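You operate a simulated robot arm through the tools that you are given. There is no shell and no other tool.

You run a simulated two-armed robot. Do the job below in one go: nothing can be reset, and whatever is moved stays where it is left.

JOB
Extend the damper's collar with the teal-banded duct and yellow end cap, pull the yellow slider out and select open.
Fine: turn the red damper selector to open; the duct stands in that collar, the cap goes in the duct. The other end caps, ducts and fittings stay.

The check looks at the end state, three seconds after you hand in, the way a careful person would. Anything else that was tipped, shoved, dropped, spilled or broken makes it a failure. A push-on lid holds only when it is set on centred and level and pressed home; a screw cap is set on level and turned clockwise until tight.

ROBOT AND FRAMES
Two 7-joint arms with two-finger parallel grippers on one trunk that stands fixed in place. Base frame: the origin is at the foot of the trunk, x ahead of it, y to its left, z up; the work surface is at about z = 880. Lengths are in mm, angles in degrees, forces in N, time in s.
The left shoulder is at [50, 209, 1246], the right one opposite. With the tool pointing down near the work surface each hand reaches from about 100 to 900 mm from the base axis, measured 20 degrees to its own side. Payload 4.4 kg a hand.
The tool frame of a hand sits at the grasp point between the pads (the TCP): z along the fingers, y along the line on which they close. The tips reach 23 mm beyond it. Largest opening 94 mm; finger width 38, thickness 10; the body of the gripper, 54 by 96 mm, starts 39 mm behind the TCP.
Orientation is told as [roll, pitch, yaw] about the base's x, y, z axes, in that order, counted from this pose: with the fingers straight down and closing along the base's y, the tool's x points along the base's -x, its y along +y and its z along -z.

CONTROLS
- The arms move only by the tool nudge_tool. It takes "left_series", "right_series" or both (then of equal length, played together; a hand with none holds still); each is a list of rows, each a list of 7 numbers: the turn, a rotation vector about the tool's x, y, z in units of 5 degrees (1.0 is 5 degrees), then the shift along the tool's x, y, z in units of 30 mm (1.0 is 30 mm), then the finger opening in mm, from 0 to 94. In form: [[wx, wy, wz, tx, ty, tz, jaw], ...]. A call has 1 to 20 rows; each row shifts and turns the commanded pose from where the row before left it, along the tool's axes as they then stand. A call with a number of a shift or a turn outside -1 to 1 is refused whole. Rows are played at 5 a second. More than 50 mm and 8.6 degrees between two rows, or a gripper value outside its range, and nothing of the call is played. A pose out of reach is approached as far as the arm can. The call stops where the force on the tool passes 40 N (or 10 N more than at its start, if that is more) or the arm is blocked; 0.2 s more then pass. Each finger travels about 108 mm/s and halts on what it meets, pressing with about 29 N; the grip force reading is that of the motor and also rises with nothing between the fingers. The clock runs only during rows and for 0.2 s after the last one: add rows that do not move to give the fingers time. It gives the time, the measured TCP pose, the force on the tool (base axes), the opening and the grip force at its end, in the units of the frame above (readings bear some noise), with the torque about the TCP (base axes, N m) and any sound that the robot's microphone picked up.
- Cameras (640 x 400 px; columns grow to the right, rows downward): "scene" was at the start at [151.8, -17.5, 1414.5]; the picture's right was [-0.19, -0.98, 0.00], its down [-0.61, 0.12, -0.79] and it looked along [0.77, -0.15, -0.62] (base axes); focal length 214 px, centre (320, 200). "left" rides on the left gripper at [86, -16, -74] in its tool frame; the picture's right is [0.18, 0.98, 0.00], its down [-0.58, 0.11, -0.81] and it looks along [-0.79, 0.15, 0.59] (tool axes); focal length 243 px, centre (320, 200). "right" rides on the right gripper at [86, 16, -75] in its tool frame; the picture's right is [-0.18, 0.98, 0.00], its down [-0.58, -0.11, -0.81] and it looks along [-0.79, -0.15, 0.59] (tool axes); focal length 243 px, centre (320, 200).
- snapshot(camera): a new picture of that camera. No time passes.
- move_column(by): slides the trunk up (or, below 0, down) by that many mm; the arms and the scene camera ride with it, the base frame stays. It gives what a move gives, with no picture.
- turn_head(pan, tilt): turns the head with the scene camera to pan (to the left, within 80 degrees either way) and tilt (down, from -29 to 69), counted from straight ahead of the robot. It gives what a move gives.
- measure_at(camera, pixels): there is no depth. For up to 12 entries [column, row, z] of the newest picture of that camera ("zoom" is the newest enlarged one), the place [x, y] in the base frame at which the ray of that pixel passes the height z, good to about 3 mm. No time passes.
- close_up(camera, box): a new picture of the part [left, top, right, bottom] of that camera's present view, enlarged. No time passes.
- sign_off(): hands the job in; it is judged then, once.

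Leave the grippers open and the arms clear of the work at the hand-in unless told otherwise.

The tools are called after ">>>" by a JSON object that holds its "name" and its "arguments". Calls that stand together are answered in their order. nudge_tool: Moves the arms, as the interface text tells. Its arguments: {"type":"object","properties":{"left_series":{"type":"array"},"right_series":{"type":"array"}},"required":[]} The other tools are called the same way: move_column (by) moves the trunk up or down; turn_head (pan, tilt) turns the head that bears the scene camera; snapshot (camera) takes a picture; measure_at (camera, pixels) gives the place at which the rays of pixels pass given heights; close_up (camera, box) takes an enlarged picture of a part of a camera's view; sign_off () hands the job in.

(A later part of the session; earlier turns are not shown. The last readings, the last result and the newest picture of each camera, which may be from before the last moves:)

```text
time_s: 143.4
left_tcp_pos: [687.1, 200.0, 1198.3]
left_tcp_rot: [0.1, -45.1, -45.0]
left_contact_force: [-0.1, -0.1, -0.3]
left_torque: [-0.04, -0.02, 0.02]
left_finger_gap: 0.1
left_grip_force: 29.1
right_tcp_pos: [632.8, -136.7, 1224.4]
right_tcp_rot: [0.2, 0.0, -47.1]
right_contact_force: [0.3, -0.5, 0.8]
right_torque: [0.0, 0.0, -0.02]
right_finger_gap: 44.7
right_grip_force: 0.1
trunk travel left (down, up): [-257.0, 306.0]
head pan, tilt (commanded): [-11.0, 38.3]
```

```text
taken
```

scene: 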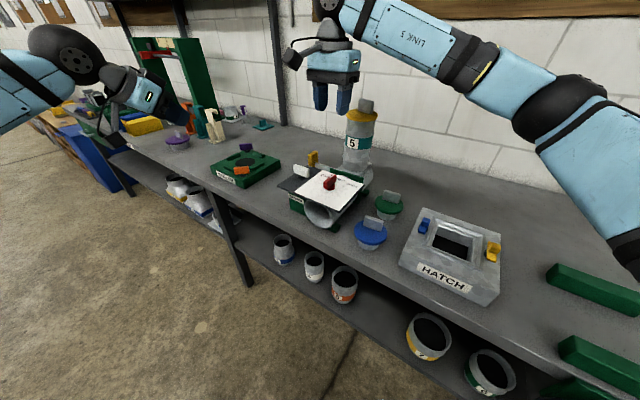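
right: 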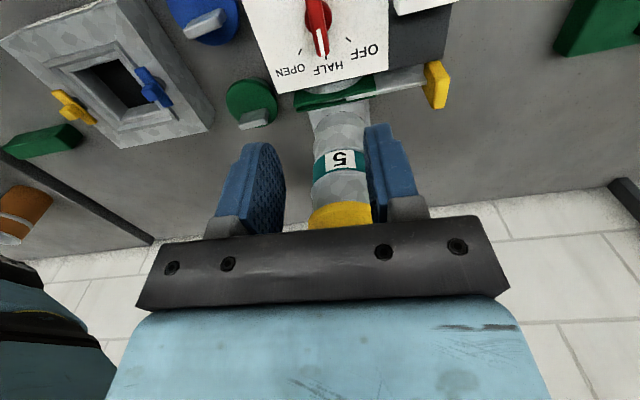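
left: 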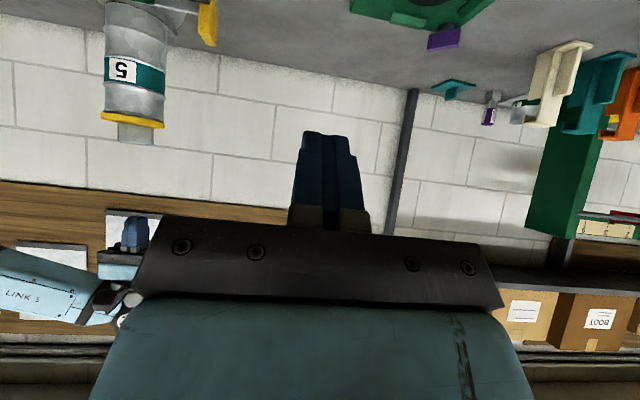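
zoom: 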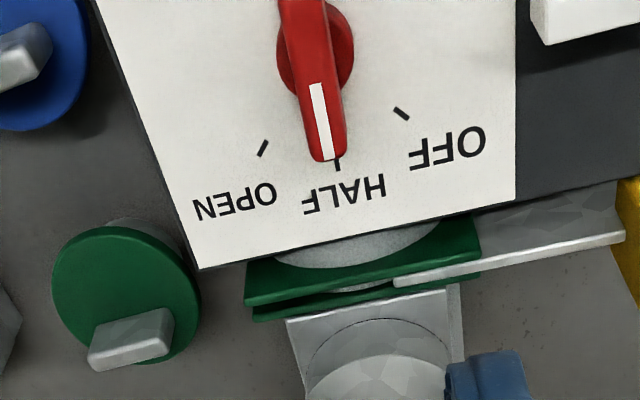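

Aligned over the selector at (633,-137). I'll descend to z≈1062 (tips just above the bar) and check.

>>> {"name": "nudge_tool", "arguments": {"right_series": [[0, 0, 0, 0, 0, 0.9, 45], [0, 0, 0, 0, 0, 0.9, 45], [0, 0, 0, 0, 0, 0.9, 45], [0, 0, 0, 0, 0, 0.9, 45], [0, 0, 0, 0, 0, 0.9, 45], [0, 0, 0, 0, 0, 0.9, 45], [0, 0, 0, 0, 0, 0, 45]]}}

>>> {"name": "snapshot", "arguments": {"camera": "right"}}

>>> {"name": "close_up", "arguments": {"camera": "scene", "box": [280, 110, 400, 220]}}

```text
time_s: 145.0
left_tcp_pos: [688.1, 200.2, 1199.5]
left_tcp_rot: [0.1, -45.0, -44.9]
left_contact_force: [0.2, -0.1, -0.2]
left_torque: [0.01, 0.0, -0.01]
left_finger_gap: 0.0
left_grip_force: 29.0
right_tcp_pos: [634.6, -136.3, 1062.9]
right_tcp_rot: [0.2, 0.1, -47.1]
right_contact_force: [0.4, 0.0, 1.3]
right_torque: [0.03, 0.0, -0.03]
right_finger_gap: 45.2
right_grip_force: 0.0
trunk travel left (down, up): [-257.0, 306.0]
head pan, tilt (commanded): [-11.0, 38.3]
```

```text
taken
```

right: 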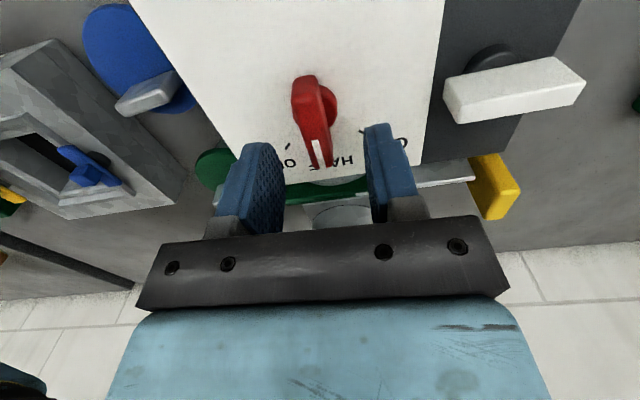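

```text
3.64 times, centred on (340, 165) of scene
```

zoom: 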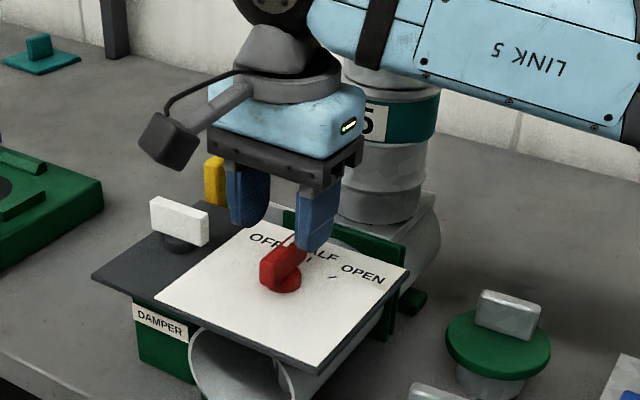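

I'll measure the bar center and ends at z≈1030 from here to fine-align before closing.

>>> {"name": "close_up", "arguments": {"camera": "right", "box": [250, 60, 400, 180]}}

>>> {"name": "measure_at", "arguments": {"camera": "right", "pixels": [[303, 80, 1030], [323, 163, 1030], [313, 122, 1030], [325, 105, 1005]]}}

```text
3.33 times, centred on (325, 120) of right
```

zoom: 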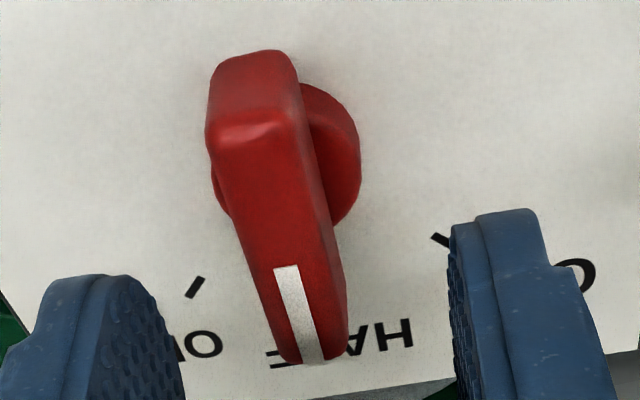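

```text
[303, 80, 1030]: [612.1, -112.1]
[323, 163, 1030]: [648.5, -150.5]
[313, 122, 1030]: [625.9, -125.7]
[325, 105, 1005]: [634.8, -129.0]
```

Bar center is about (633,-134), direction -47.6°, matching the hand. I'll descend 27 mm so the tips straddle the bar at z≈1013.

>>> {"name": "nudge_tool", "arguments": {"right_series": [[0, 0, 0, 0.04, 0, 0.3, 45], [0, 0, 0, 0, 0, 0.3, 45], [0, 0, 0, 0, 0, 0.3, 45], [0, 0, 0, 0, 0, 0, 45]]}}

>>> {"name": "snapshot", "arguments": {"camera": "right"}}

>>> {"name": "close_up", "arguments": {"camera": "scene", "box": [290, 130, 390, 220]}}

```text
time_s: 146.0
left_tcp_pos: [688.3, 200.3, 1200.1]
left_tcp_rot: [0.1, -44.9, -45.1]
left_contact_force: [0.4, 0.2, 1.0]
left_torque: [0.02, -0.01, -0.01]
left_finger_gap: 0.0
left_grip_force: 29.5
right_tcp_pos: [631.8, -134.1, 1034.4]
right_tcp_rot: [0.2, 0.2, -47.0]
right_contact_force: [-0.1, 1.1, 0.4]
right_torque: [0.01, 0.0, -0.03]
right_finger_gap: 44.8
right_grip_force: 0.0
trunk travel left (down, up): [-257.0, 306.0]
head pan, tilt (commanded): [-11.0, 38.3]
```

```text
taken
```

right: 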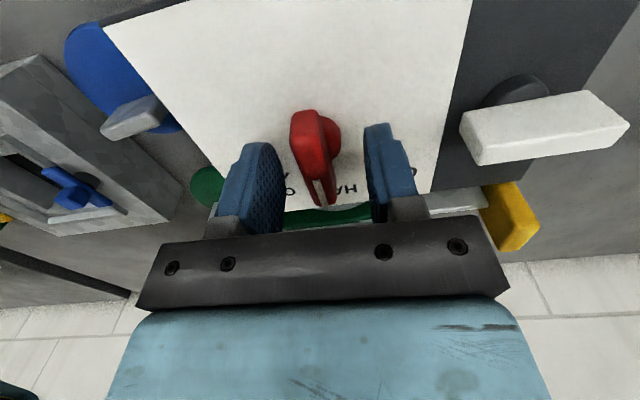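

```text
4.44 times, centred on (340, 175) of scene
```

zoom: 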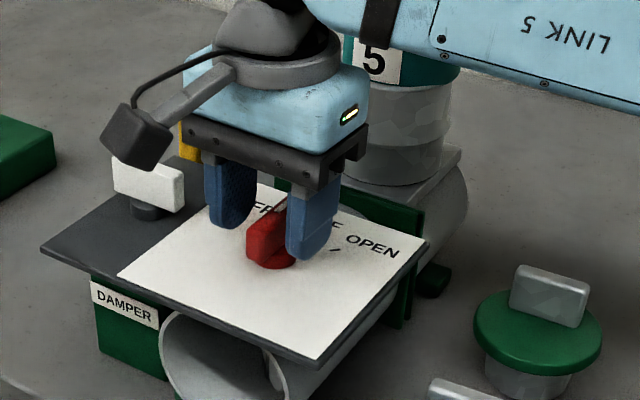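

Fingers straddle the bar at z=1034 with no contact. I'll close on the bar.

>>> {"name": "nudge_tool", "arguments": {"right_series": [[0, 0, 0, 0, 0, 0, 30], [0, 0, 0, 0, 0, 0, 18], [0, 0, 0, 0, 0, 0, 10], [0, 0, 0, 0, 0, 0, 8], [0, 0, 0, 0, 0, 0, 8]]}}

>>> {"name": "snapshot", "arguments": {"camera": "right"}}

```text
time_s: 147.2
left_tcp_pos: [687.4, 198.5, 1200.2]
left_tcp_rot: [0.2, -45.1, -45.2]
left_contact_force: [0.2, 1.1, -0.1]
left_torque: [0.04, -0.01, 0.05]
left_finger_gap: 0.0
left_grip_force: 29.3
right_tcp_pos: [631.6, -135.1, 1034.8]
right_tcp_rot: [0.2, 0.1, -47.1]
right_contact_force: [-15.3, -9.5, -5.8]
right_torque: [-0.21, 0.3, -0.02]
right_finger_gap: 15.6
right_grip_force: 8.8
trunk travel left (down, up): [-257.0, 306.0]
head pan, tilt (commanded): [-11.0, 38.3]
```

```text
taken
```

right: 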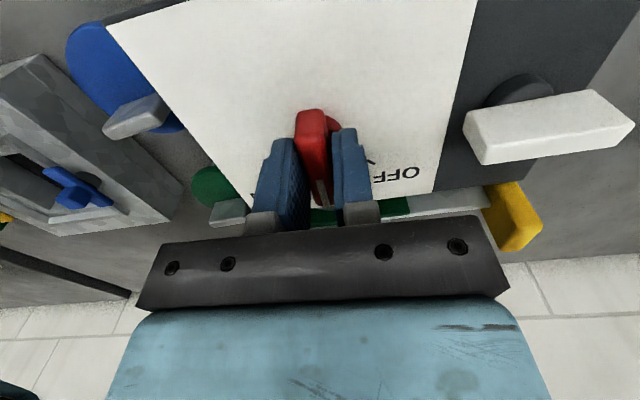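

The bar is gripped (15.6 mm), with an 18 N sideways reading showing I'm a bit off-center. I'll ease 1.5 mm toward it, then start turning clockwise in 5° steps, 15° first.

>>> {"name": "nudge_tool", "arguments": {"right_series": [[0, 0, 0, 0, -0.05, 0, 8], [0, 0, 0, 0, 0, 0, 8]]}}

>>> {"name": "nudge_tool", "arguments": {"right_series": [[0, 0, 0.6, 0, 0, 0, 8], [0, 0, 0.8, 0, 0, 0, 8], [0, 0, 0.8, 0, 0, 0, 8], [0, 0, 0.8, 0, 0, 0, 8], [0, 0, 0, 0, 0, 0, 8]]}}

>>> {"name": "snapshot", "arguments": {"camera": "right"}}

```text
time_s: 147.8
left_tcp_pos: [687.1, 199.9, 1200.0]
left_tcp_rot: [0.2, -45.1, -45.2]
left_contact_force: [-0.7, 0.1, -0.5]
left_torque: [0.0, 0.01, -0.01]
left_finger_gap: 0.0
left_grip_force: 28.5
right_tcp_pos: [631.9, -136.2, 1035.5]
right_tcp_rot: [0.3, 0.1, -47.1]
right_contact_force: [-10.7, -5.9, -4.0]
right_torque: [-0.23, 0.47, -0.08]
right_finger_gap: 14.0
right_grip_force: 44.9
trunk travel left (down, up): [-257.0, 306.0]
head pan, tilt (commanded): [-11.0, 38.3]
```

```text
time_s: 149.0
left_tcp_pos: [687.9, 199.2, 1199.6]
left_tcp_rot: [0.1, -45.0, -45.2]
left_contact_force: [0.0, 0.1, -0.3]
left_torque: [0.0, -0.01, 0.0]
left_finger_gap: 0.0
left_grip_force: 28.9
right_tcp_pos: [632.6, -136.4, 1035.7]
right_tcp_rot: [0.2, 0.1, -62.1]
right_contact_force: [-0.3, -5.0, 3.2]
right_torque: [-1.59, -0.21, -0.01]
right_finger_gap: 13.8
right_grip_force: 44.8
trunk travel left (down, up): [-257.0, 306.0]
head pan, tilt (commanded): [-11.0, 38.3]
```

```text
taken
```

right: 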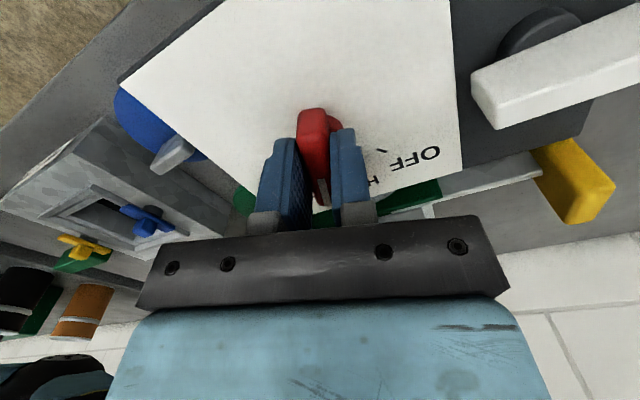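

The bar turns with the hand (now -62°). I'll continue another 28° toward -90°, watching the torque for the end position.

>>> {"name": "nudge_tool", "arguments": {"right_series": [[0, 0, 0.8, 0, 0, 0, 8], [0, 0, 0.8, 0, 0, 0, 8], [0, 0, 0.8, 0, 0, 0, 8], [0, 0, 0.8, 0, 0, 0, 8], [0, 0, 0.8, 0, 0, 0, 8], [0, 0, 0, 0, 0, 0, 8]]}}

>>> {"name": "snapshot", "arguments": {"camera": "right"}}

```text
time_s: 150.4
left_tcp_pos: [688.9, 200.8, 1199.4]
left_tcp_rot: [0.1, -45.0, -45.0]
left_contact_force: [0.3, -0.8, -0.9]
left_torque: [0.02, 0.01, -0.03]
left_finger_gap: 0.0
left_grip_force: 29.0
right_tcp_pos: [632.0, -135.9, 1036.6]
right_tcp_rot: [0.2, 0.2, -82.2]
right_contact_force: [14.1, -1.4, 14.2]
right_torque: [-1.0, 0.07, 0.06]
right_finger_gap: 13.9
right_grip_force: 44.6
trunk travel left (down, up): [-257.0, 306.0]
head pan, tilt (commanded): [-11.0, 38.3]
```

```text
taken
```

right: 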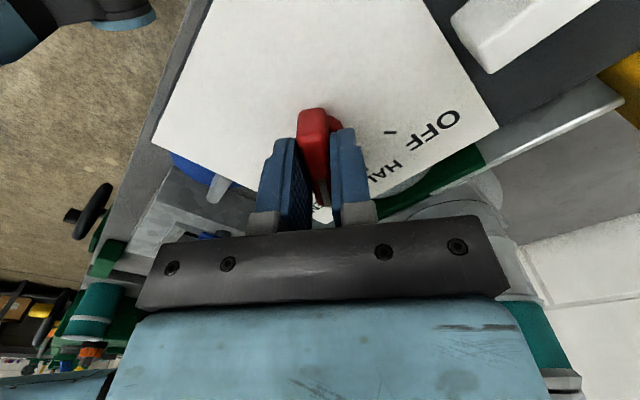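

At -82°. I'll continue the last ~8° to -90.

>>> {"name": "nudge_tool", "arguments": {"right_series": [[0, 0, 0.8, 0, 0, 0, 8], [0, 0, 0.8, 0, 0, 0, 8], [0, 0, 0, 0, 0, 0, 8], [0, 0, 0, 0, 0, 0, 8]]}}

>>> {"name": "close_up", "arguments": {"camera": "right", "box": [200, 60, 500, 250]}}

>>> {"name": "close_up", "arguments": {"camera": "scene", "box": [290, 130, 390, 220]}}

```text
time_s: 151.4
left_tcp_pos: [688.9, 201.4, 1198.6]
left_tcp_rot: [0.0, -45.0, -45.0]
left_contact_force: [0.6, 0.0, -0.1]
left_torque: [-0.01, -0.01, 0.04]
left_finger_gap: 0.0
left_grip_force: 29.1
right_tcp_pos: [632.7, -135.4, 1036.8]
right_tcp_rot: [0.2, 0.2, -90.2]
right_contact_force: [25.0, -0.5, 23.1]
right_torque: [-0.67, 0.07, 0.26]
right_finger_gap: 14.1
right_grip_force: 45.1
trunk travel left (down, up): [-257.0, 306.0]
head pan, tilt (commanded): [-11.0, 38.3]
```

```text
2.11 times, centred on (350, 155) of right
```

zoom: 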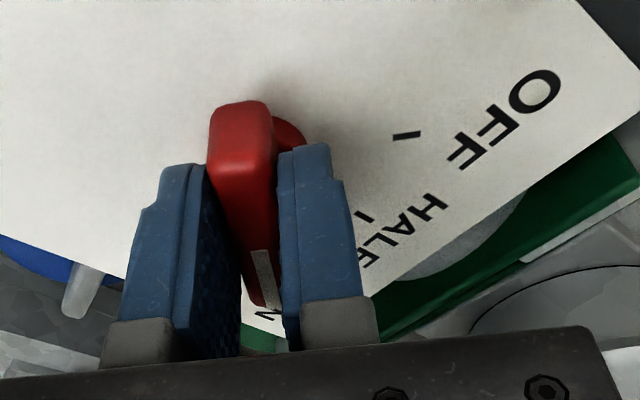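

```text
4.44 times, centred on (340, 175) of scene
```

zoom: 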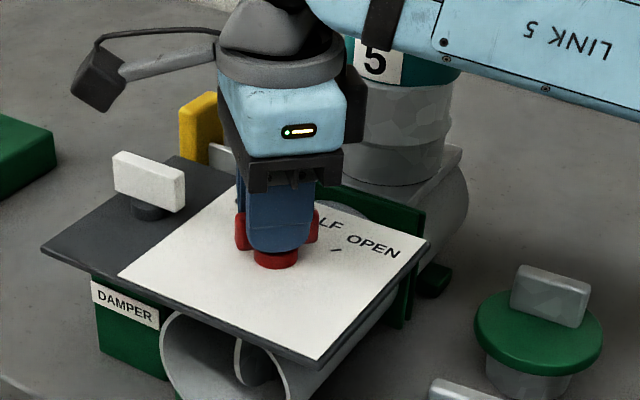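

Yaw is -90 and the bar points toward OPEN. I'll open the fingers slowly and check where the pointer rests.

>>> {"name": "nudge_tool", "arguments": {"right_series": [[0, 0, 0, 0, 0, 0, 16], [0, 0, 0, 0, 0, 0, 20], [0, 0, 0, 0, 0, 0, 32], [0, 0, 0, 0, 0, 0, 45], [0, 0, 0, 0, 0, 0, 45]]}}

>>> {"name": "close_up", "arguments": {"camera": "right", "box": [200, 60, 500, 250]}}

```text
time_s: 152.6
left_tcp_pos: [688.6, 200.0, 1199.0]
left_tcp_rot: [0.0, -45.0, -45.0]
left_contact_force: [0.0, -0.2, -0.4]
left_torque: [-0.01, -0.01, -0.04]
left_finger_gap: 0.2
left_grip_force: 29.0
right_tcp_pos: [631.7, -136.0, 1034.9]
right_tcp_rot: [0.1, 0.2, -90.1]
right_contact_force: [0.7, -0.1, 0.0]
right_torque: [-0.01, 0.03, -0.02]
right_finger_gap: 45.0
right_grip_force: 0.1
trunk travel left (down, up): [-257.0, 306.0]
head pan, tilt (commanded): [-11.0, 38.3]
```

```text
2.11 times, centred on (350, 155) of right
```

zoom: 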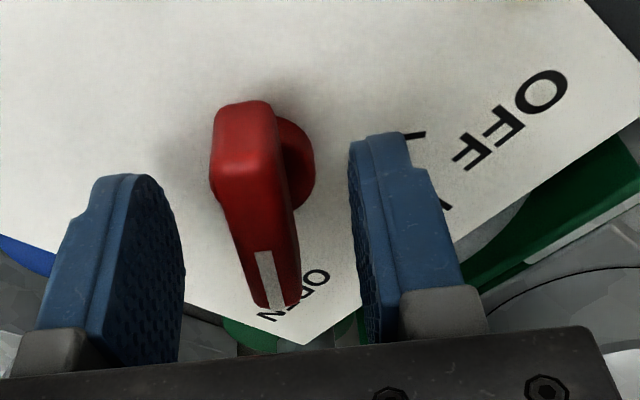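

Released cleanly and the pointer is at OPEN. I'll raise the hand straight up and verify from above.

>>> {"name": "nudge_tool", "arguments": {"right_series": [[0, 0, 0, 0, 0, -0.4, 45], [0, 0, 0, 0, 0, -0.9, 45], [0, 0, 0, 0, 0, -0.9, 45], [0, 0, 0, 0, 0, -0.9, 45], [0, 0, 0, 0, 0, -0.9, 45], [0, 0, 0, 0, 0, -0.9, 45], [0, 0, 0, 0, 0, -0.9, 45], [0, 0, 0, 0, 0, -0.9, 45], [0, 0, 0, 0, 0, -0.9, 45], [0, 0, 0, 0, 0, 0, 45]]}}

>>> {"name": "snapshot", "arguments": {"camera": "right"}}

>>> {"name": "close_up", "arguments": {"camera": "scene", "box": [280, 90, 400, 220]}}

```text
time_s: 154.8
left_tcp_pos: [688.3, 199.0, 1199.5]
left_tcp_rot: [0.1, -45.0, -45.0]
left_contact_force: [-0.6, 0.3, -0.1]
left_torque: [0.03, -0.01, -0.05]
left_finger_gap: 0.3
left_grip_force: 28.6
right_tcp_pos: [630.0, -137.6, 1263.4]
right_tcp_rot: [0.0, 0.2, -90.1]
right_contact_force: [0.6, -0.4, -0.5]
right_torque: [0.01, 0.05, 0.01]
right_finger_gap: 44.9
right_grip_force: 0.1
trunk travel left (down, up): [-257.0, 306.0]
head pan, tilt (commanded): [-11.0, 38.3]
```

```text
taken
```

right: 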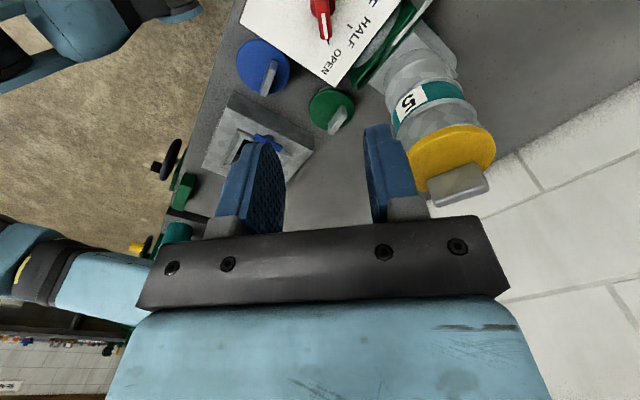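

```text
3.08 times, centred on (340, 155) of scene
```

zoom: 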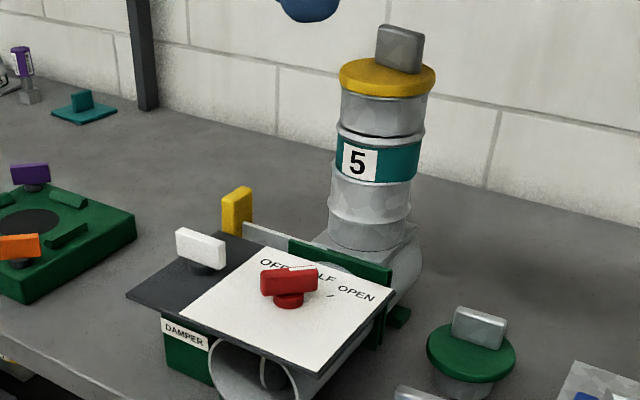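

The scene shows the pointer toward OPEN, the slider out, and the duct and cap standing. I'll zoom into both cameras to verify the pointer angle against the OPEN tick.

>>> {"name": "close_up", "arguments": {"camera": "right", "box": [240, 0, 440, 110]}}

>>> {"name": "close_up", "arguments": {"camera": "scene", "box": [305, 165, 375, 215]}}

>>> {"name": "measure_at", "arguments": {"camera": "right", "pixels": [[326, 42, 1030], [318, 5, 1030]]}}

```text
3.20 times, centred on (340, 55) of right
```

zoom: 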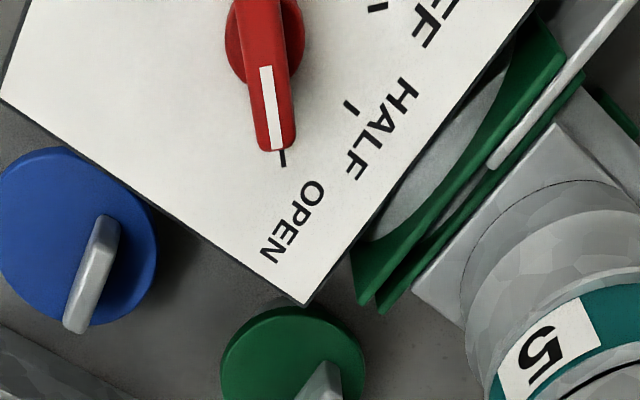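

```text
8.00 times, centred on (340, 190) of scene
```

zoom: 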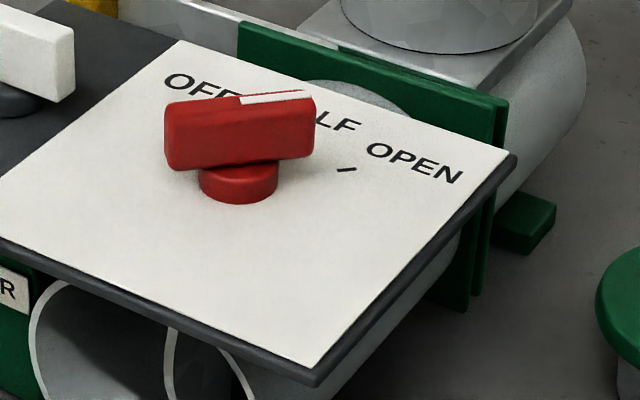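

```text
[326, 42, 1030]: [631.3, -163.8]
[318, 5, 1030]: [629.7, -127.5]
```

The pointer is exactly on the OPEN tick. Now I'll check the duct and cap seating once more from the side before clearing the arms.

>>> {"name": "close_up", "arguments": {"camera": "left", "box": [85, 0, 235, 150]}}

>>> {"name": "close_up", "arguments": {"camera": "scene", "box": [330, 85, 400, 175]}}

>>> {"name": "close_up", "arguments": {"camera": "right", "box": [370, 20, 530, 220]}}

```text
2.67 times, centred on (160, 75) of left
```

zoom: 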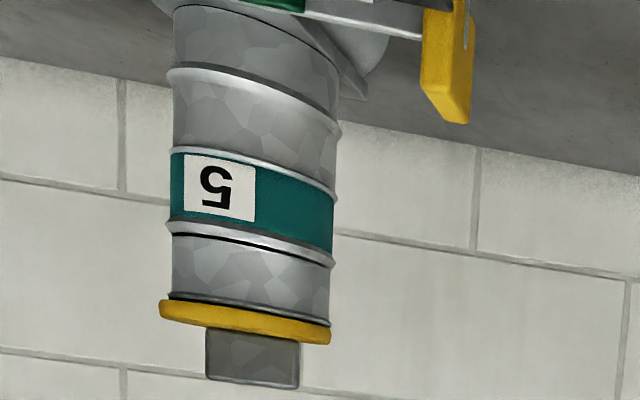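

```text
4.44 times, centred on (365, 130) of scene
```

zoom: 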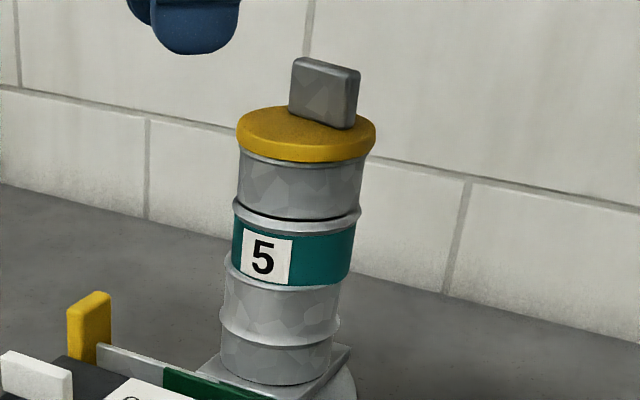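

```text
2.00 times, centred on (450, 120) of right
```

zoom: 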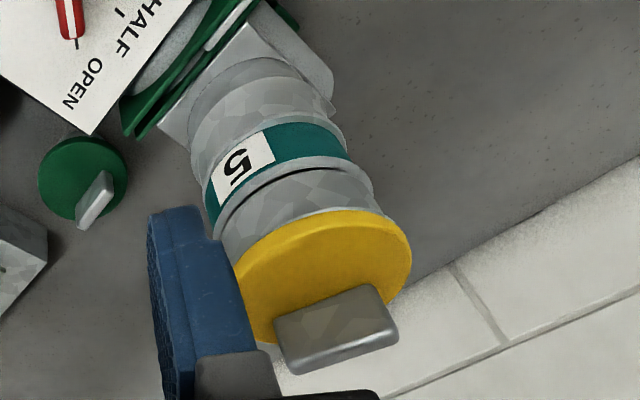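

Everything is seated. The duct may have shifted a few mm within the collar's play when it was bumped, so I'll examine the collar/band joint more closely.

>>> {"name": "close_up", "arguments": {"camera": "left", "box": [90, 0, 190, 90]}}

>>> {"name": "close_up", "arguments": {"camera": "scene", "box": [330, 125, 390, 180]}}

>>> {"name": "close_up", "arguments": {"camera": "right", "box": [370, 20, 470, 100]}}

```text
4.44 times, centred on (140, 45) of left
```

zoom: 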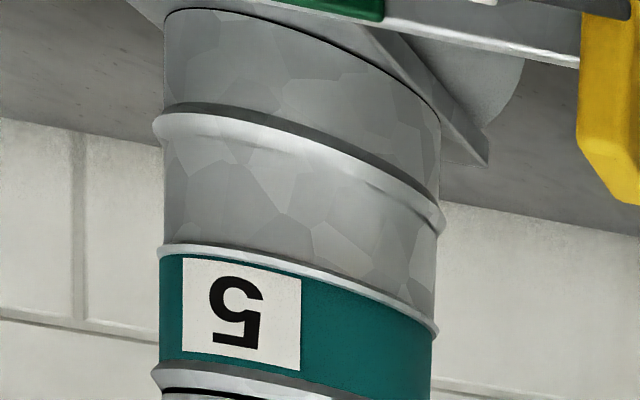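

```text
7.27 times, centred on (360, 152) of scene
```

zoom: 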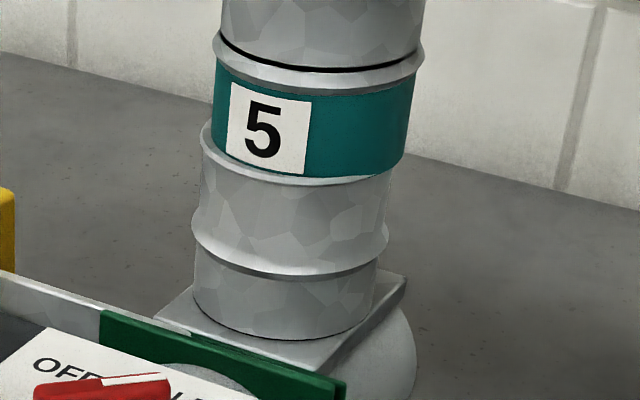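

```text
5.00 times, centred on (420, 60) of right
```

zoom: 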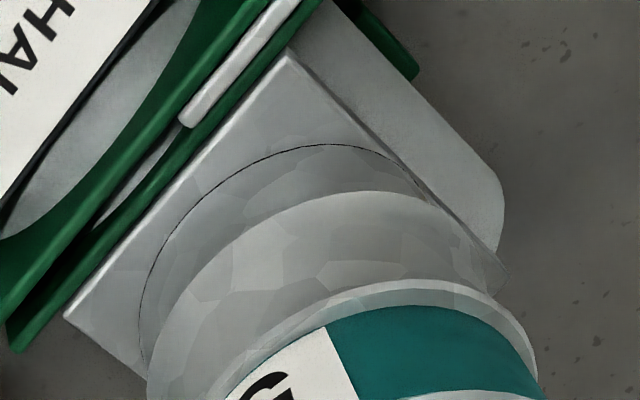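

The duct is fully down at the same height as when first seated, level and upright, merely resting against one side of the collar's clearance. It's stable, so I won't risk disturbing it. I'll clear both arms with grippers open: right hand up, back and right, left hand back and left.

>>> {"name": "nudge_tool", "arguments": {"right_series": [[0, 0, 0, 0, -0.43, -0.9, 60], [0, 0, 0, -0.9, -0.43, -0.33, 80], [0, 0, 0, -0.9, -0.43, -0.33, 94], [0, 0, 0, -0.9, -0.43, -0.33, 94], [0, 0, 0, -0.9, -0.43, -0.33, 94], [0, 0, 0, -0.9, -0.43, -0.33, 94], [0, 0, 0, -0.9, -0.43, -0.1, 94], [0, 0, 0, 0, 0, 0, 94]], "left_series": [[0, 0, 0, 0.21, -0.236, -0.885, 30], [0, 0, 0, 0.21, -0.236, -0.885, 60], [0, 0, 0, 0.21, -0.236, -0.885, 94], [0, 0, 0, 0.21, -0.236, -0.885, 94], [0, 0, 0, 0.21, -0.236, -0.885, 94], [0, 0, 0, 0.21, -0.236, -0.885, 94], [0, 0, 0, 0.21, -0.236, -0.885, 94], [0, 0, 0, 0, 0, 0, 94]]}}

>>> {"name": "snapshot", "arguments": {"camera": "scene"}}

>>> {"name": "close_up", "arguments": {"camera": "scene", "box": [200, 90, 420, 260]}}

```text
time_s: 156.6
left_tcp_pos: [539.7, 282.0, 1295.6]
left_tcp_rot: [0.0, -45.0, -45.0]
left_contact_force: [0.4, 0.2, -0.4]
left_torque: [0.04, 0.0, 0.02]
left_finger_gap: 93.9
left_grip_force: 0.2
right_tcp_pos: [540.1, -298.0, 1342.6]
right_tcp_rot: [0.1, 0.2, -90.1]
right_contact_force: [0.4, 0.7, -0.7]
right_torque: [0.02, 0.02, -0.01]
right_finger_gap: 94.0
right_grip_force: 0.0
trunk travel left (down, up): [-257.0, 306.0]
head pan, tilt (commanded): [-11.0, 38.3]
```

```text
taken
```

scene: 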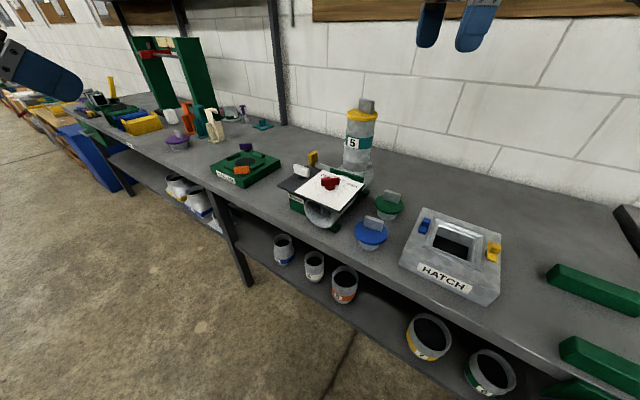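

```text
2.35 times, centred on (310, 175) of scene
```

zoom: 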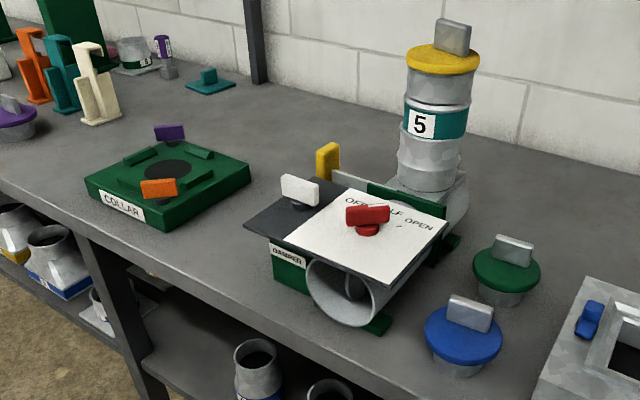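

Both arms are clear and the scene is in order. The duct sits about 5 mm to the right within its loose fit, and I'd like it better centered. I'll nudge it very gently with closed right fingertips against the band from its right side. First I'll turn the right hand to yaw about -19 in free space.

>>> {"name": "nudge_tool", "arguments": {"right_series": [[0, 0, -1, 0, 0, 0, 60], [0, 0, -1, 0, 0, 0, 30], [0, 0, -1, 0, 0, 0, 0], [0, 0, -1, 0, 0, 0, 0], [0, 0, -1, 0, 0, 0, 0], [0, 0, -1, 0, 0, 0, 0], [0, 0, -1, 0, 0, 0, 0], [0, 0, -1, 0, 0, 0, 0], [0, 0, -1, 0, 0, 0, 0], [0, 0, -1, 0, 0, 0, 0], [0, 0, -1, 0, 0, 0, 0], [0, 0, -1, 0, 0, 0, 0], [0, 0, -1, 0, 0, 0, 0], [0, 0, -1, 0, 0, 0, 0], [0, 0, -0.16, 0, 0, 0, 0], [0, 0, 0, 0, 0, 0, 0]]}}

>>> {"name": "nudge_tool", "arguments": {"right_series": [[-1, 0, 0, 0, 0, 0, 0], [-1, 0, 0, 0, 0, 0, 0], [-1, 0, 0, 0, 0, 0, 0], [-1, 0, 0, 0, 0, 0, 0], [-1, 0, 0, 0, 0, 0, 0], [-1, 0, 0, 0, 0, 0, 0], [-1, 0, 0, 0, 0, 0, 0], [-1, 0, 0, 0, 0, 0, 0], [0, 0, 0, 0, 0, 0, 0]]}}

>>> {"name": "snapshot", "arguments": {"camera": "scene"}}

```text
time_s: 160.0
left_tcp_pos: [538.1, 281.2, 1296.0]
left_tcp_rot: [0.1, -44.9, -45.1]
left_contact_force: [-1.1, 0.3, -0.5]
left_torque: [-0.03, -0.01, 0.03]
left_finger_gap: 93.7
left_grip_force: 0.1
right_tcp_pos: [540.2, -298.9, 1342.1]
right_tcp_rot: [0.1, 0.1, -19.3]
right_contact_force: [-0.5, 0.4, 0.5]
right_torque: [-0.02, 0.03, 0.0]
right_finger_gap: 0.2
right_grip_force: 29.1
trunk travel left (down, up): [-257.0, 306.0]
head pan, tilt (commanded): [-11.0, 38.3]
```

```text
time_s: 162.0
left_tcp_pos: [538.5, 280.9, 1296.5]
left_tcp_rot: [0.1, -44.9, -45.0]
left_contact_force: [0.0, 0.5, -0.2]
left_torque: [0.02, 0.01, -0.02]
left_finger_gap: 94.2
left_grip_force: 0.0
right_tcp_pos: [541.3, -298.6, 1342.6]
right_tcp_rot: [40.3, 0.1, -19.3]
right_contact_force: [0.1, 0.4, 0.5]
right_torque: [-0.01, 0.02, -0.01]
right_finger_gap: 0.0
right_grip_force: 28.7
trunk travel left (down, up): [-257.0, 306.0]
head pan, tilt (commanded): [-11.0, 38.3]
```

```text
taken
```

scene: 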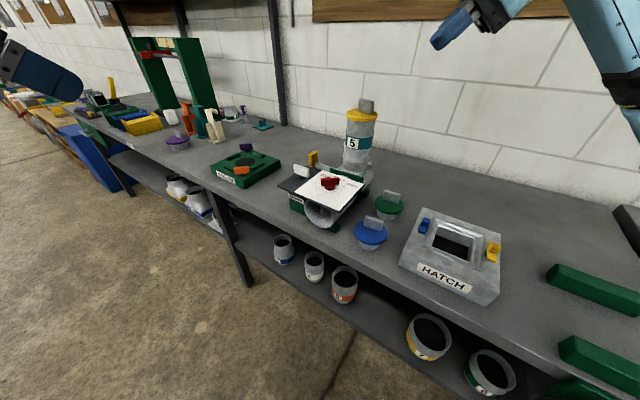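

The orientation is as planned, with fingers pointing down toward +y. I'll move to a spot well right of the duct, (700,-420,1300), then lower to z≈1116 there.

>>> {"name": "nudge_tool", "arguments": {"right_series": [[0, 0, 0, -0.905, -0.353, -0.035, 0], [0, 0, 0, -0.905, -0.353, -0.035, 0], [0, 0, 0, -0.905, -0.353, -0.035, 0], [0, 0, 0, -0.905, -0.353, -0.035, 0], [0, 0, 0, -0.905, -0.353, -0.035, 0], [0, 0, 0, -0.905, -0.353, -0.035, 0], [0, 0, 0, -0.905, -0.353, -0.035, 0], [0, 0, 0, 0, 0, 0, 0]]}}

>>> {"name": "nudge_tool", "arguments": {"right_series": [[0, 0, 0, 0.037, -0.577, 0.85, 0], [0, 0, 0, 0.037, -0.577, 0.85, 0], [0, 0, 0, 0.037, -0.577, 0.85, 0], [0, 0, 0, 0.037, -0.577, 0.85, 0], [0, 0, 0, 0.037, -0.577, 0.85, 0], [0, 0, 0, 0.037, -0.577, 0.85, 0], [0, 0, 0, 0, 0, 0, 0]]}}

>>> {"name": "snapshot", "arguments": {"camera": "scene"}}

>>> {"name": "snapshot", "arguments": {"camera": "right"}}

```text
time_s: 163.8
left_tcp_pos: [538.2, 280.5, 1296.7]
left_tcp_rot: [0.1, -45.1, -45.0]
left_contact_force: [-0.4, -0.4, 0.4]
left_torque: [0.0, -0.01, -0.01]
left_finger_gap: 94.0
left_grip_force: 0.0
right_tcp_pos: [700.6, -417.2, 1299.8]
right_tcp_rot: [40.2, 0.0, -19.4]
right_contact_force: [1.1, 0.1, 0.6]
right_torque: [-0.01, 0.02, 0.0]
right_finger_gap: 0.1
right_grip_force: 29.1
trunk travel left (down, up): [-257.0, 306.0]
head pan, tilt (commanded): [-11.0, 38.3]
```

```text
time_s: 165.4
left_tcp_pos: [539.2, 281.0, 1296.5]
left_tcp_rot: [0.1, -45.1, -45.1]
left_contact_force: [0.6, 0.0, 0.3]
left_torque: [0.0, -0.02, -0.03]
left_finger_gap: 94.1
left_grip_force: 0.0
right_tcp_pos: [698.0, -397.3, 1116.2]
right_tcp_rot: [40.2, -0.1, -19.3]
right_contact_force: [0.5, 0.4, -0.3]
right_torque: [0.0, -0.02, -0.02]
right_finger_gap: 0.2
right_grip_force: 29.1
trunk travel left (down, up): [-257.0, 306.0]
head pan, tilt (commanded): [-11.0, 38.3]
```

```text
taken
```

scene: 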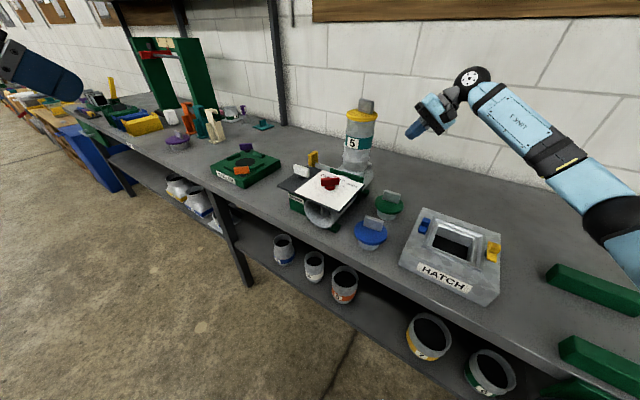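

```text
taken
```

right: 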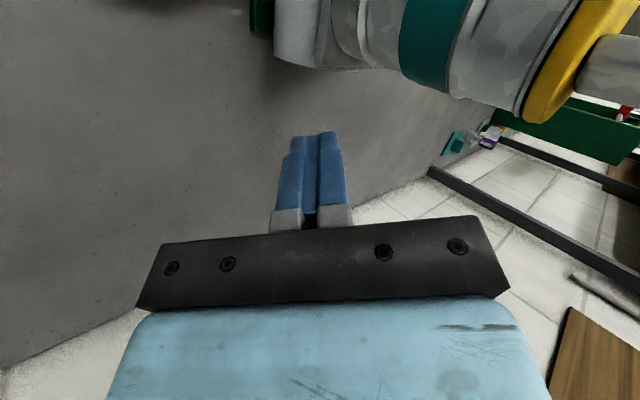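

I'm level with the band, 150 mm to its right. I'll shift 6.7 mm to aim at the axis and approach 60 mm, then look.

>>> {"name": "nudge_tool", "arguments": {"right_series": [[0, 0, 0, 0.22, 0, 0, 0], [0, 0, 0, 0, 0.511, 0.429, 0], [0, 0, 0, 0, 0.511, 0.429, 0], [0, 0, 0, 0, 0.511, 0.429, 0], [0, 0, 0, 0, 0, 0, 0]]}}

>>> {"name": "close_up", "arguments": {"camera": "scene", "box": [330, 80, 430, 180]}}

>>> {"name": "snapshot", "arguments": {"camera": "right"}}

```text
time_s: 166.6
left_tcp_pos: [539.1, 280.0, 1296.0]
left_tcp_rot: [0.2, -44.9, -45.1]
left_contact_force: [0.2, 0.0, -0.7]
left_torque: [-0.01, 0.02, -0.02]
left_finger_gap: 94.0
left_grip_force: 0.1
right_tcp_pos: [714.1, -340.3, 1115.4]
right_tcp_rot: [40.2, 0.0, -19.3]
right_contact_force: [0.1, -0.6, -1.0]
right_torque: [-0.02, 0.02, 0.0]
right_finger_gap: 0.0
right_grip_force: 29.3
trunk travel left (down, up): [-257.0, 306.0]
head pan, tilt (commanded): [-11.0, 38.3]
```

```text
4.00 times, centred on (380, 130) of scene
```

zoom: 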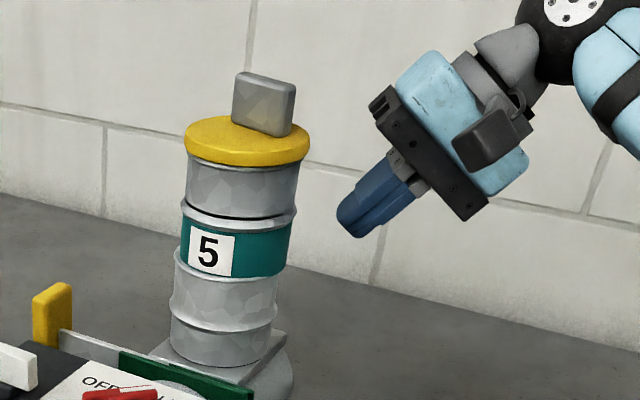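

```text
taken
```

right: 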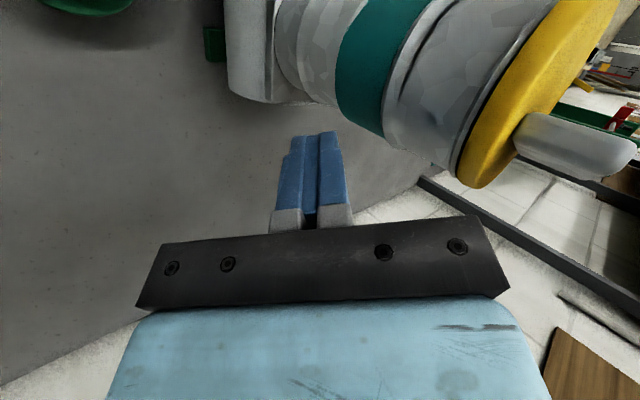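

The tip is aimed at the band from the right but would meet the bead, so I'll lower 12 mm and approach another 20 mm.

>>> {"name": "nudge_tool", "arguments": {"right_series": [[0, 0, 0, 0, -0.257, 0.306, 0], [0, 0, 0, 0, 0.17, 0.143, 0], [0, 0, 0, 0, 0.17, 0.143, 0], [0, 0, 0, 0, 0.17, 0.143, 0], [0, 0, 0, 0, 0, 0, 0]]}}

>>> {"name": "close_up", "arguments": {"camera": "scene", "box": [330, 90, 410, 180]}}

>>> {"name": "snapshot", "arguments": {"camera": "right"}}

```text
time_s: 167.8
left_tcp_pos: [538.5, 280.0, 1296.1]
left_tcp_rot: [0.1, -45.0, -45.0]
left_contact_force: [-0.2, -0.2, 0.2]
left_torque: [-0.04, 0.05, -0.02]
left_finger_gap: 93.9
left_grip_force: 0.1
right_tcp_pos: [720.7, -321.1, 1105.2]
right_tcp_rot: [40.2, 0.0, -19.2]
right_contact_force: [0.4, 0.6, -0.1]
right_torque: [0.03, 0.01, -0.02]
right_finger_gap: 0.0
right_grip_force: 29.5
trunk travel left (down, up): [-257.0, 306.0]
head pan, tilt (commanded): [-11.0, 38.3]
```

```text
4.44 times, centred on (370, 135) of scene
```

zoom: 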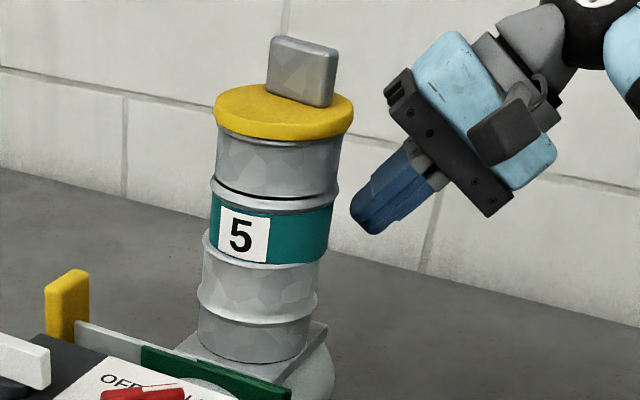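

```text
taken
```

right: 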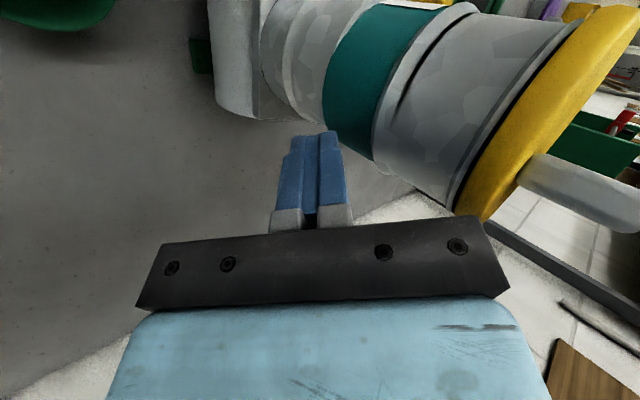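

The gap to the band is about 8–11 mm. I'll move 6 mm closer in small steps.

>>> {"name": "nudge_tool", "arguments": {"right_series": [[0, 0, 0, 0, 0.077, 0.064, 0], [0, 0, 0, 0, 0.077, 0.064, 0], [0, 0, 0, 0, 0, 0, 0]]}}

>>> {"name": "close_up", "arguments": {"camera": "scene", "box": [330, 115, 390, 175]}}

```text
time_s: 168.6
left_tcp_pos: [539.1, 281.4, 1297.2]
left_tcp_rot: [0.2, -45.0, -45.0]
left_contact_force: [0.4, 0.0, -0.3]
left_torque: [0.01, -0.01, -0.02]
left_finger_gap: 93.7
left_grip_force: 0.1
right_tcp_pos: [722.0, -315.6, 1105.5]
right_tcp_rot: [40.2, 0.0, -19.3]
right_contact_force: [-0.7, 0.0, -0.3]
right_torque: [0.0, 0.0, 0.05]
right_finger_gap: 0.1
right_grip_force: 28.4
trunk travel left (down, up): [-257.0, 306.0]
head pan, tilt (commanded): [-11.0, 38.3]
```

```text
6.67 times, centred on (360, 145) of scene
```

zoom: 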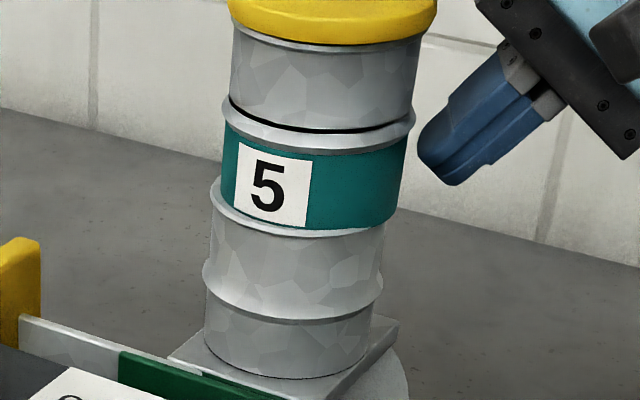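

The band center is about 5 mm right of the collar axis, with about 4 mm of gap to the fingertip. I'll advance 4.5 mm in 1.5 mm steps.

>>> {"name": "nudge_tool", "arguments": {"right_series": [[0, 0, 0, 0, 0.038, 0.032, 0], [0, 0, 0, 0, 0.038, 0.032, 0], [0, 0, 0, 0, 0.038, 0.032, 0], [0, 0, 0, 0, 0, 0, 0]]}}

>>> {"name": "close_up", "arguments": {"camera": "scene", "box": [330, 115, 390, 175]}}

```text
time_s: 169.6
left_tcp_pos: [540.4, 280.6, 1296.5]
left_tcp_rot: [0.1, -45.0, -45.0]
left_contact_force: [-0.2, -0.1, -0.2]
left_torque: [-0.01, -0.02, 0.01]
left_finger_gap: 94.0
left_grip_force: 0.2
right_tcp_pos: [724.4, -310.5, 1104.9]
right_tcp_rot: [40.2, 0.0, -19.3]
right_contact_force: [0.1, -0.1, -0.2]
right_torque: [0.0, 0.02, 0.02]
right_finger_gap: 0.0
right_grip_force: 28.9
trunk travel left (down, up): [-257.0, 306.0]
head pan, tilt (commanded): [-11.0, 38.3]
```

```text
6.67 times, centred on (360, 145) of scene
```

zoom: 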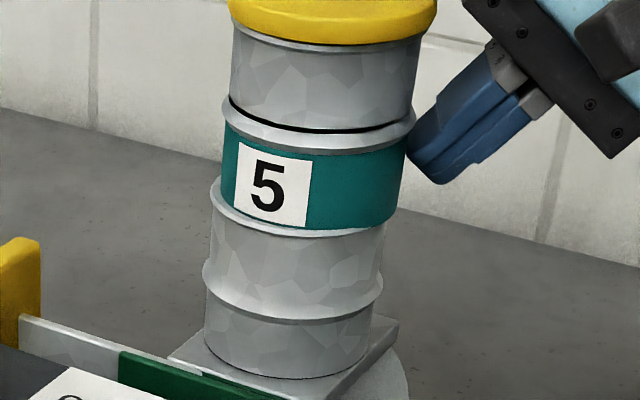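

The tip now meets the band's edge visually and the duct hasn't moved. I'll advance another 2.5 mm.

>>> {"name": "nudge_tool", "arguments": {"right_series": [[0, 0, 0, 0, 0.032, 0.027, 0], [0, 0, 0, 0, 0.032, 0.027, 0], [0, 0, 0, 0, 0, 0, 0]]}}

>>> {"name": "close_up", "arguments": {"camera": "scene", "box": [330, 115, 390, 175]}}

```text
time_s: 170.4
left_tcp_pos: [539.3, 281.3, 1295.4]
left_tcp_rot: [0.0, -45.0, -45.0]
left_contact_force: [-0.6, 0.7, -0.9]
left_torque: [0.02, 0.01, 0.02]
left_finger_gap: 94.1
left_grip_force: 0.1
right_tcp_pos: [724.5, -306.9, 1104.3]
right_tcp_rot: [40.2, 0.0, -19.3]
right_contact_force: [-0.1, -0.7, 1.1]
right_torque: [-0.02, 0.0, 0.01]
right_finger_gap: 0.0
right_grip_force: 28.9
trunk travel left (down, up): [-257.0, 306.0]
head pan, tilt (commanded): [-11.0, 38.3]
```

```text
6.67 times, centred on (360, 145) of scene
```

zoom: 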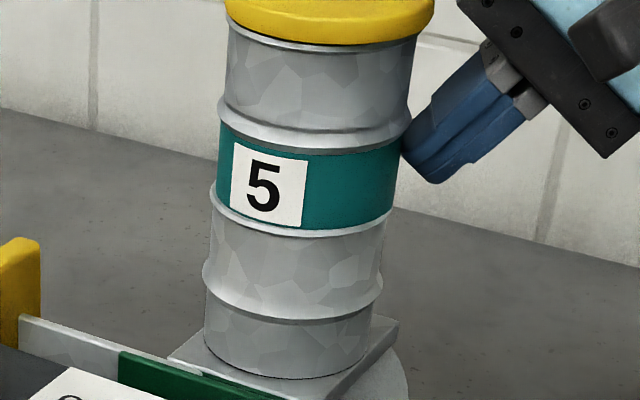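

The duct slid about 2 mm and stayed upright. About 3 mm more to center, so I'll advance 1.5 mm.

>>> {"name": "nudge_tool", "arguments": {"right_series": [[0, 0, 0, 0, 0.038, 0.032, 0], [0, 0, 0, 0, 0, 0, 0]]}}

>>> {"name": "close_up", "arguments": {"camera": "scene", "box": [330, 115, 390, 175]}}

```text
time_s: 171.0
left_tcp_pos: [539.5, 280.6, 1295.6]
left_tcp_rot: [0.1, -44.9, -45.0]
left_contact_force: [-0.9, -0.5, -0.3]
left_torque: [-0.03, -0.02, 0.02]
left_finger_gap: 94.0
left_grip_force: 0.1
right_tcp_pos: [726.1, -307.2, 1103.8]
right_tcp_rot: [40.3, -0.1, -19.4]
right_contact_force: [-0.2, -0.1, -0.2]
right_torque: [0.01, -0.02, 0.01]
right_finger_gap: 0.0
right_grip_force: 29.2
trunk travel left (down, up): [-257.0, 306.0]
head pan, tilt (commanded): [-11.0, 38.3]
```

```text
6.67 times, centred on (360, 145) of scene
```

zoom: 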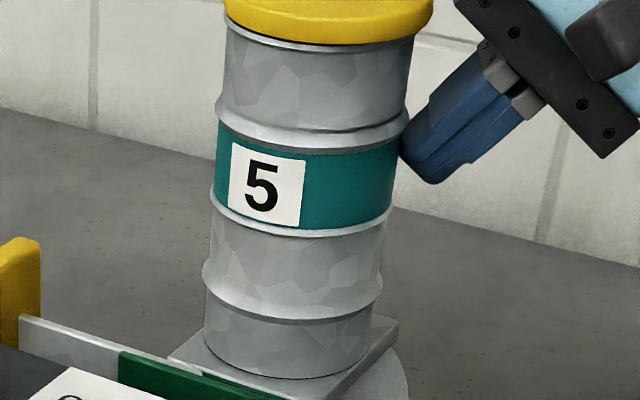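

It's moving smoothly. One more 2 mm.

>>> {"name": "nudge_tool", "arguments": {"right_series": [[0, 0, 0, 0, 0.03, 0.025, 0], [0, 0, 0, 0, 0.03, 0.025, 0], [0, 0, 0, 0, 0, 0, 0]]}}

>>> {"name": "close_up", "arguments": {"camera": "scene", "box": [330, 115, 390, 175]}}

>>> {"name": "close_up", "arguments": {"camera": "scene", "box": [330, 85, 400, 175]}}

```text
time_s: 171.8
left_tcp_pos: [538.0, 281.0, 1298.1]
left_tcp_rot: [0.1, -44.9, -45.0]
left_contact_force: [0.4, -0.1, -0.2]
left_torque: [-0.04, 0.0, 0.02]
left_finger_gap: 93.8
left_grip_force: 0.0
right_tcp_pos: [725.3, -305.6, 1104.8]
right_tcp_rot: [40.2, 0.0, -19.3]
right_contact_force: [0.0, -1.3, 1.1]
right_torque: [0.01, 0.0, -0.03]
right_finger_gap: 0.0
right_grip_force: 28.8
trunk travel left (down, up): [-257.0, 306.0]
head pan, tilt (commanded): [-11.0, 38.3]
```

```text
6.67 times, centred on (360, 145) of scene
```

zoom: 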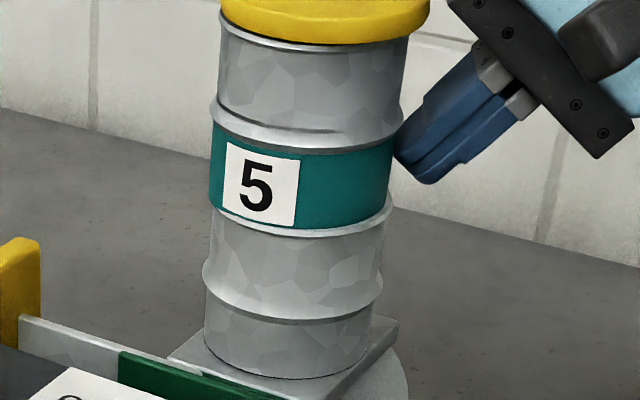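

```text
4.44 times, centred on (365, 130) of scene
```

zoom: 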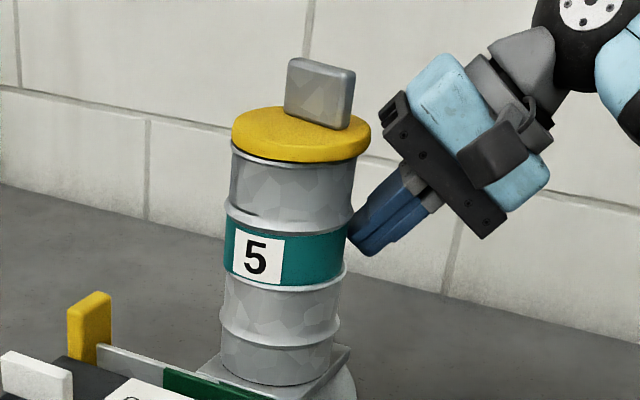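

The duct is now centered on the collar, with rim edges even on both sides and the cap still level. I'll back straight away along the approach line.

>>> {"name": "nudge_tool", "arguments": {"right_series": [[0, 0, 0, 0, -0.077, -0.064, 0], [0, 0, 0, 0, -0.255, -0.214, 0], [0, 0, 0, 0, -0.511, -0.429, 0], [0, 0, 0, 0, -0.7, -0.59, 0], [0, 0, 0, 0, -0.7, -0.59, 0], [0, 0, 0, 0, -0.7, -0.59, 0], [0, 0, 0, 0, 0, 0, 0]]}}

>>> {"name": "close_up", "arguments": {"camera": "scene", "box": [330, 85, 400, 175]}}

>>> {"name": "snapshot", "arguments": {"camera": "right"}}

```text
time_s: 173.4
left_tcp_pos: [538.2, 281.4, 1295.6]
left_tcp_rot: [0.0, -45.0, -44.9]
left_contact_force: [0.5, 0.9, 0.2]
left_torque: [0.03, 0.03, 0.01]
left_finger_gap: 94.2
left_grip_force: 0.2
right_tcp_pos: [687.5, -414.1, 1103.6]
right_tcp_rot: [40.3, 0.1, -19.3]
right_contact_force: [0.2, 0.0, -0.3]
right_torque: [-0.01, -0.01, 0.0]
right_finger_gap: 0.0
right_grip_force: 28.8
trunk travel left (down, up): [-257.0, 306.0]
head pan, tilt (commanded): [-11.0, 38.3]
```

```text
4.44 times, centred on (365, 130) of scene
```

zoom: 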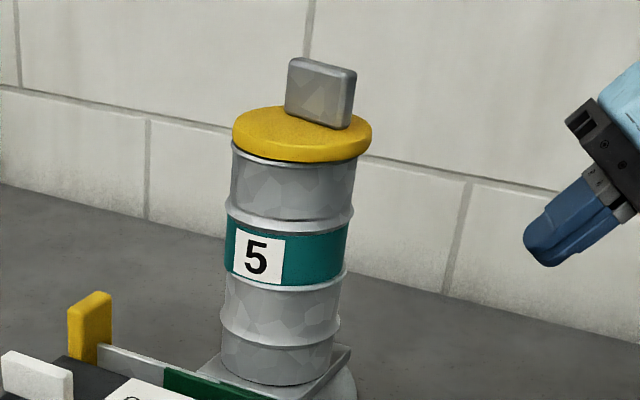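

```text
taken
```

right: 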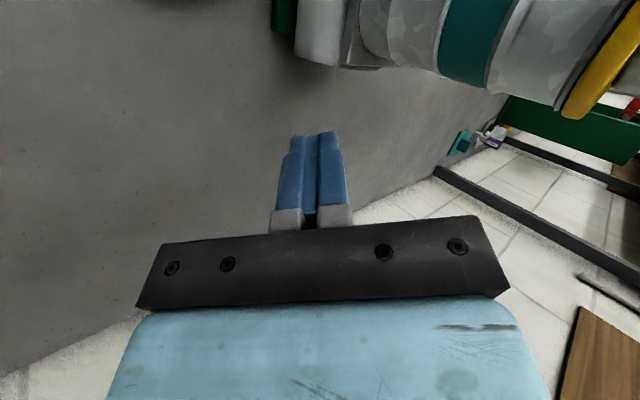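

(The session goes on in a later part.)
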